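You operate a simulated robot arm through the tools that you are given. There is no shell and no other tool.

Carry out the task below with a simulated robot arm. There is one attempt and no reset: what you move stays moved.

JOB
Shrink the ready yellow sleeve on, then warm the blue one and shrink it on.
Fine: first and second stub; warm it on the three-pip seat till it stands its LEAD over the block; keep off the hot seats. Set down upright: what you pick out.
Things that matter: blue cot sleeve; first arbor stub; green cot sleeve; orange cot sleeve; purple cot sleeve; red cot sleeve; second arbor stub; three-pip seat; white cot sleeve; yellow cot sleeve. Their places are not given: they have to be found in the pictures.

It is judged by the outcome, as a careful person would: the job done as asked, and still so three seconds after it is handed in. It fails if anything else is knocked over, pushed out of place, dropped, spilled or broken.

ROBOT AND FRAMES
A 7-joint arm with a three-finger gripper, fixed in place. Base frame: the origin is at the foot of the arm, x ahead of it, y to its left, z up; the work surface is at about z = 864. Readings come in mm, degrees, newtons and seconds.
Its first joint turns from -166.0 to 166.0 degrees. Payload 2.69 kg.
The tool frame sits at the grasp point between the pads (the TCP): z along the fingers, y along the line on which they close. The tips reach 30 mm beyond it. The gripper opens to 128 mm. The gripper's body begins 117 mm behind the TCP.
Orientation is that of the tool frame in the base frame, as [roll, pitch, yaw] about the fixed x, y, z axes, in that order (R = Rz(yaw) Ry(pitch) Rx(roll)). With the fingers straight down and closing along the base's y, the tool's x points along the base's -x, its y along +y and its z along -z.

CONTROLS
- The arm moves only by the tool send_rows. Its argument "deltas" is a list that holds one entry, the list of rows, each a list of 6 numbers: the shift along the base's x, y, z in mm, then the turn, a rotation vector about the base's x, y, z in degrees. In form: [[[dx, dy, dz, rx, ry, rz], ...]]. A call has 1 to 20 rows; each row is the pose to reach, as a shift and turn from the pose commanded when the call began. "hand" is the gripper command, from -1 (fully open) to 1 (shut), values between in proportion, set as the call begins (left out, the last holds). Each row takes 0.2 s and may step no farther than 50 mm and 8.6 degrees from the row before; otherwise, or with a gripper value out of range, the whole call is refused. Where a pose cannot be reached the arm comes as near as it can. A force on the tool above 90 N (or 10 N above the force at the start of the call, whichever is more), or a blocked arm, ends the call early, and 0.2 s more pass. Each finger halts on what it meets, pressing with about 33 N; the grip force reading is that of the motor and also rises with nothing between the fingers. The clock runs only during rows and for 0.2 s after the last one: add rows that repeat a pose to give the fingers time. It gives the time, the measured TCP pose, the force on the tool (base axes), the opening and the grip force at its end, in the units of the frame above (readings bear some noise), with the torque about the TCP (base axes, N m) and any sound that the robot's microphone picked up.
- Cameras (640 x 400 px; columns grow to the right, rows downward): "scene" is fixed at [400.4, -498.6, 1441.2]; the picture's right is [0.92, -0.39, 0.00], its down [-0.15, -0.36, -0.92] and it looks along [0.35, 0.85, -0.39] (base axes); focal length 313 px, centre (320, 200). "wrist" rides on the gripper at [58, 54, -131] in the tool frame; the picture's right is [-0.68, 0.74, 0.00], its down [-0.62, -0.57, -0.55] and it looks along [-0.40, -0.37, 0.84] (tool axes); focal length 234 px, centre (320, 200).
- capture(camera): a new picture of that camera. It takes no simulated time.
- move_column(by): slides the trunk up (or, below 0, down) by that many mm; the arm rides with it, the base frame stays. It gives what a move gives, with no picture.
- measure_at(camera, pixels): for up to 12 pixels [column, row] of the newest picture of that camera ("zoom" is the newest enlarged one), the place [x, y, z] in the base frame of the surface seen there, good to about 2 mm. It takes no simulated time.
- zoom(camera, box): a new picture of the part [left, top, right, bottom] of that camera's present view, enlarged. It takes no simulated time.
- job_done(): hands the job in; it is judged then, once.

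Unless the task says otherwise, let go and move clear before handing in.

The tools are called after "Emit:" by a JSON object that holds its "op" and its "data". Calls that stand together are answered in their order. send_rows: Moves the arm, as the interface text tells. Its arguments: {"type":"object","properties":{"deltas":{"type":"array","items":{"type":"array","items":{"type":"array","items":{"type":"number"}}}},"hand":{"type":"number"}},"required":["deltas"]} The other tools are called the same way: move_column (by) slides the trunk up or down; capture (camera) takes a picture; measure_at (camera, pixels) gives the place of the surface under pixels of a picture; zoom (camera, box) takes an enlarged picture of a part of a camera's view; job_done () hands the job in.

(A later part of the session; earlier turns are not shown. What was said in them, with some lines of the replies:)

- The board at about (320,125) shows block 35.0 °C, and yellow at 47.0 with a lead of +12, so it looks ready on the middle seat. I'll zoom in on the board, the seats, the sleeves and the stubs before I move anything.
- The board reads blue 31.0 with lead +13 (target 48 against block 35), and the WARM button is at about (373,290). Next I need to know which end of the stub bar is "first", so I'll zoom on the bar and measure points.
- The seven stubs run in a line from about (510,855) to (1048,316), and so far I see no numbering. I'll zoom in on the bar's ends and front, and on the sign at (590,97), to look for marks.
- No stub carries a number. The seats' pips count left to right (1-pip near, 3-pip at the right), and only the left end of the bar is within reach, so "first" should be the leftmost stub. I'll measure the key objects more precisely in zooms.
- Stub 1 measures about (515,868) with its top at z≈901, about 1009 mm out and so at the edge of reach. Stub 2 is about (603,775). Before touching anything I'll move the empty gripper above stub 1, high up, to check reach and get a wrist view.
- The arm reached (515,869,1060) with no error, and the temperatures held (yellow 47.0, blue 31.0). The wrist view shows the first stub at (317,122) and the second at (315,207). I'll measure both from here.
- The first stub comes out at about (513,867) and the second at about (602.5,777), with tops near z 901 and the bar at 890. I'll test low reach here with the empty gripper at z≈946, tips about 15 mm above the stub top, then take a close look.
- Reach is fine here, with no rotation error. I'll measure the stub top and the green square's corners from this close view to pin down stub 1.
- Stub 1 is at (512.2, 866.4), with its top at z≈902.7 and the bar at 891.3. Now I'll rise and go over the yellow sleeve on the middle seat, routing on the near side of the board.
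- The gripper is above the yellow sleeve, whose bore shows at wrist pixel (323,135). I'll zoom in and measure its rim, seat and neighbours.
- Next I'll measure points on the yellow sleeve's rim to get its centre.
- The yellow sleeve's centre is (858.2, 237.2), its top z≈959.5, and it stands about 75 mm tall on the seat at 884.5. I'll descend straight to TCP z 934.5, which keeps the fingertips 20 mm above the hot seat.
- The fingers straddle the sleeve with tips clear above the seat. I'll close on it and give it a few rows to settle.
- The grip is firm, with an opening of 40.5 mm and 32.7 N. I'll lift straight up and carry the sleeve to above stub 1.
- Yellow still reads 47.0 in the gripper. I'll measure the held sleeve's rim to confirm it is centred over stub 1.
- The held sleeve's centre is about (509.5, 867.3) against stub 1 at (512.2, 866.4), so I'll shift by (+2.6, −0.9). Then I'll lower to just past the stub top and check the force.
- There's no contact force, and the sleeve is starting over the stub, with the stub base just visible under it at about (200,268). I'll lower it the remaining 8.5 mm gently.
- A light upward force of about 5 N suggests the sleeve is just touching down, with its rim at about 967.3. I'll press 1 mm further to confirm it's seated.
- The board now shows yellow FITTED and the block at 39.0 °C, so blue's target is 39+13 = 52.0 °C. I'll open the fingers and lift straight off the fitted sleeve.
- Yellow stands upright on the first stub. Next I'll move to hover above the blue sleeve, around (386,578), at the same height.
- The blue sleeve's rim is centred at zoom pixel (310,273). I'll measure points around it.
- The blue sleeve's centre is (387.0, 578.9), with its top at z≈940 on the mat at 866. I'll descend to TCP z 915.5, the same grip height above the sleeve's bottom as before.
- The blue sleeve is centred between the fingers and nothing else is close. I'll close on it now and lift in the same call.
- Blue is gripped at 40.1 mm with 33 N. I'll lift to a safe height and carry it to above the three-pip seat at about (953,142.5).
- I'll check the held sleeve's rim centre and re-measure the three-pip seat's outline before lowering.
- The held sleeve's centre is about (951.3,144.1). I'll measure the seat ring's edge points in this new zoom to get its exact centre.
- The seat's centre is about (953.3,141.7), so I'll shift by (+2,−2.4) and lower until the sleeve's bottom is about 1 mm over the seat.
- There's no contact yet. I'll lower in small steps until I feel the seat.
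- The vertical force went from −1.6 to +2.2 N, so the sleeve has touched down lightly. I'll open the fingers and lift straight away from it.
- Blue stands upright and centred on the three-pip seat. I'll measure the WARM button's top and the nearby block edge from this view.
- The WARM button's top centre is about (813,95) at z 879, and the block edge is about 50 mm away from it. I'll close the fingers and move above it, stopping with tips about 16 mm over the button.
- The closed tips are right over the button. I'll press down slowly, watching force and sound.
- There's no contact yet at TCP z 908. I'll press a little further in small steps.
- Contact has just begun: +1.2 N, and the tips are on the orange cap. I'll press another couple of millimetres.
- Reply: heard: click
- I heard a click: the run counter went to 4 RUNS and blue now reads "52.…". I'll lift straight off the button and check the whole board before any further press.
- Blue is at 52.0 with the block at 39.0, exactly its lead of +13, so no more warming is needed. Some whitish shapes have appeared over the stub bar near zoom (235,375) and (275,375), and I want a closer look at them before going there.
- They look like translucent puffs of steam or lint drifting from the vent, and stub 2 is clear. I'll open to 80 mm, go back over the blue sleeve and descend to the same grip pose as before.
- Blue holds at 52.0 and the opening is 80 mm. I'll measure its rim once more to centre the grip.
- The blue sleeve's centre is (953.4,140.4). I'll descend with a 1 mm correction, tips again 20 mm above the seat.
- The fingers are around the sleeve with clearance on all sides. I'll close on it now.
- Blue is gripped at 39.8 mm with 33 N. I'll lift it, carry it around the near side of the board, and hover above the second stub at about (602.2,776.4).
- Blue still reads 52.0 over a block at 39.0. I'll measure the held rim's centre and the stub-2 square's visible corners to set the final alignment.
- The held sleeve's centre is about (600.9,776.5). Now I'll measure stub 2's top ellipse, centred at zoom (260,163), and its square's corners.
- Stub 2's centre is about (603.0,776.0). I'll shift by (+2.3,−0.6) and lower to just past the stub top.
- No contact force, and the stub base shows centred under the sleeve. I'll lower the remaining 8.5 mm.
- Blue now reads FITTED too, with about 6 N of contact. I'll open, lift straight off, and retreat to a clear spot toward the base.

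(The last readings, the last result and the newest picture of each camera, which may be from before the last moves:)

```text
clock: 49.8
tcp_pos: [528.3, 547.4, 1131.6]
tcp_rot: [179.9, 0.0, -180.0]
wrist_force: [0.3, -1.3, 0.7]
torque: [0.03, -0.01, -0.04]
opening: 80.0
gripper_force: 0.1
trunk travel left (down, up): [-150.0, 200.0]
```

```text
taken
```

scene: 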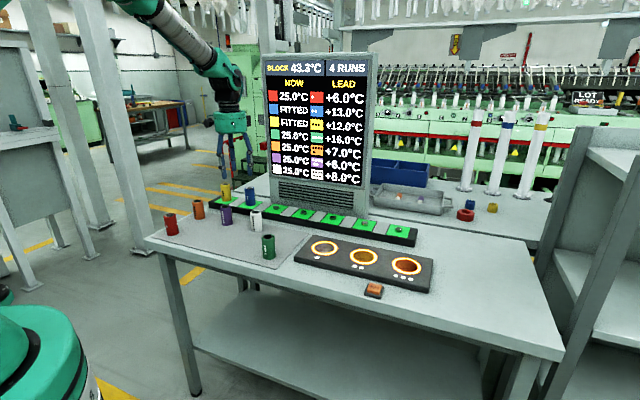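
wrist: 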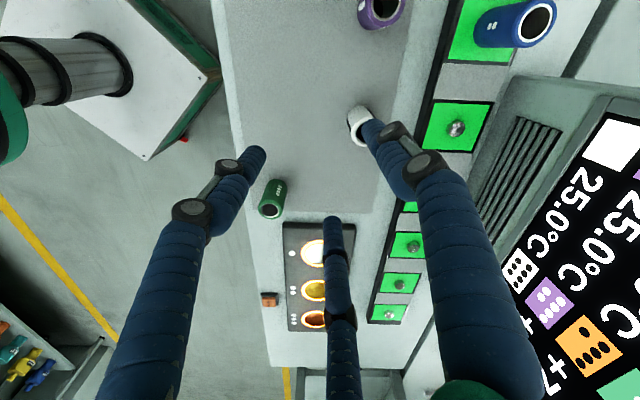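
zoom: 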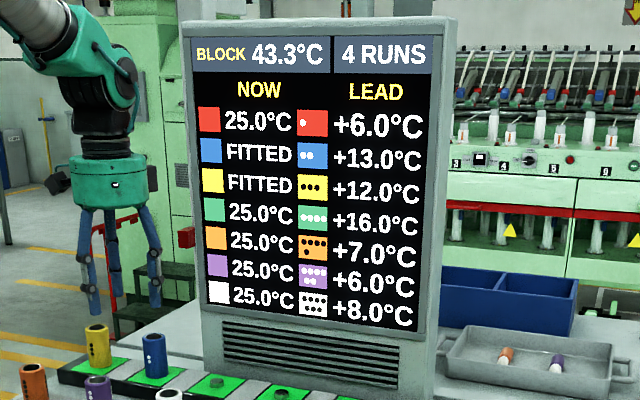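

Yellow stands upright on the first stub and blue on the second, and the board shows both FITTED. The other sleeves haven't moved, the seats are clear, and the gripper is open and away from everything, so I'm handing in the job.

Emit:
{"op": "job_done", "data": {}}

```text
The job is handed in.
```

The job is handed in. The yellow sleeve stands upright on the first stub and the blue one on the second, and the board shows both as FITTED.

- **Warming:** Fitting yellow raised the block from 35.0 to 39.0 °C, so blue's target became 52.0 °C. One press of WARM on the three-pip seat brought it to exactly that, and it still read 52.0 °C as I lowered it onto the stub.
- **Which stub is first:** None of the stubs is numbered. I counted from the left end, as the seats are, and that is also the only end the arm can comfortably reach.
- **Surroundings:** The other five sleeves are still standing where they were. The fingertips stayed about 20 mm above the hot seats, and the gripper ended open and clear of everything.
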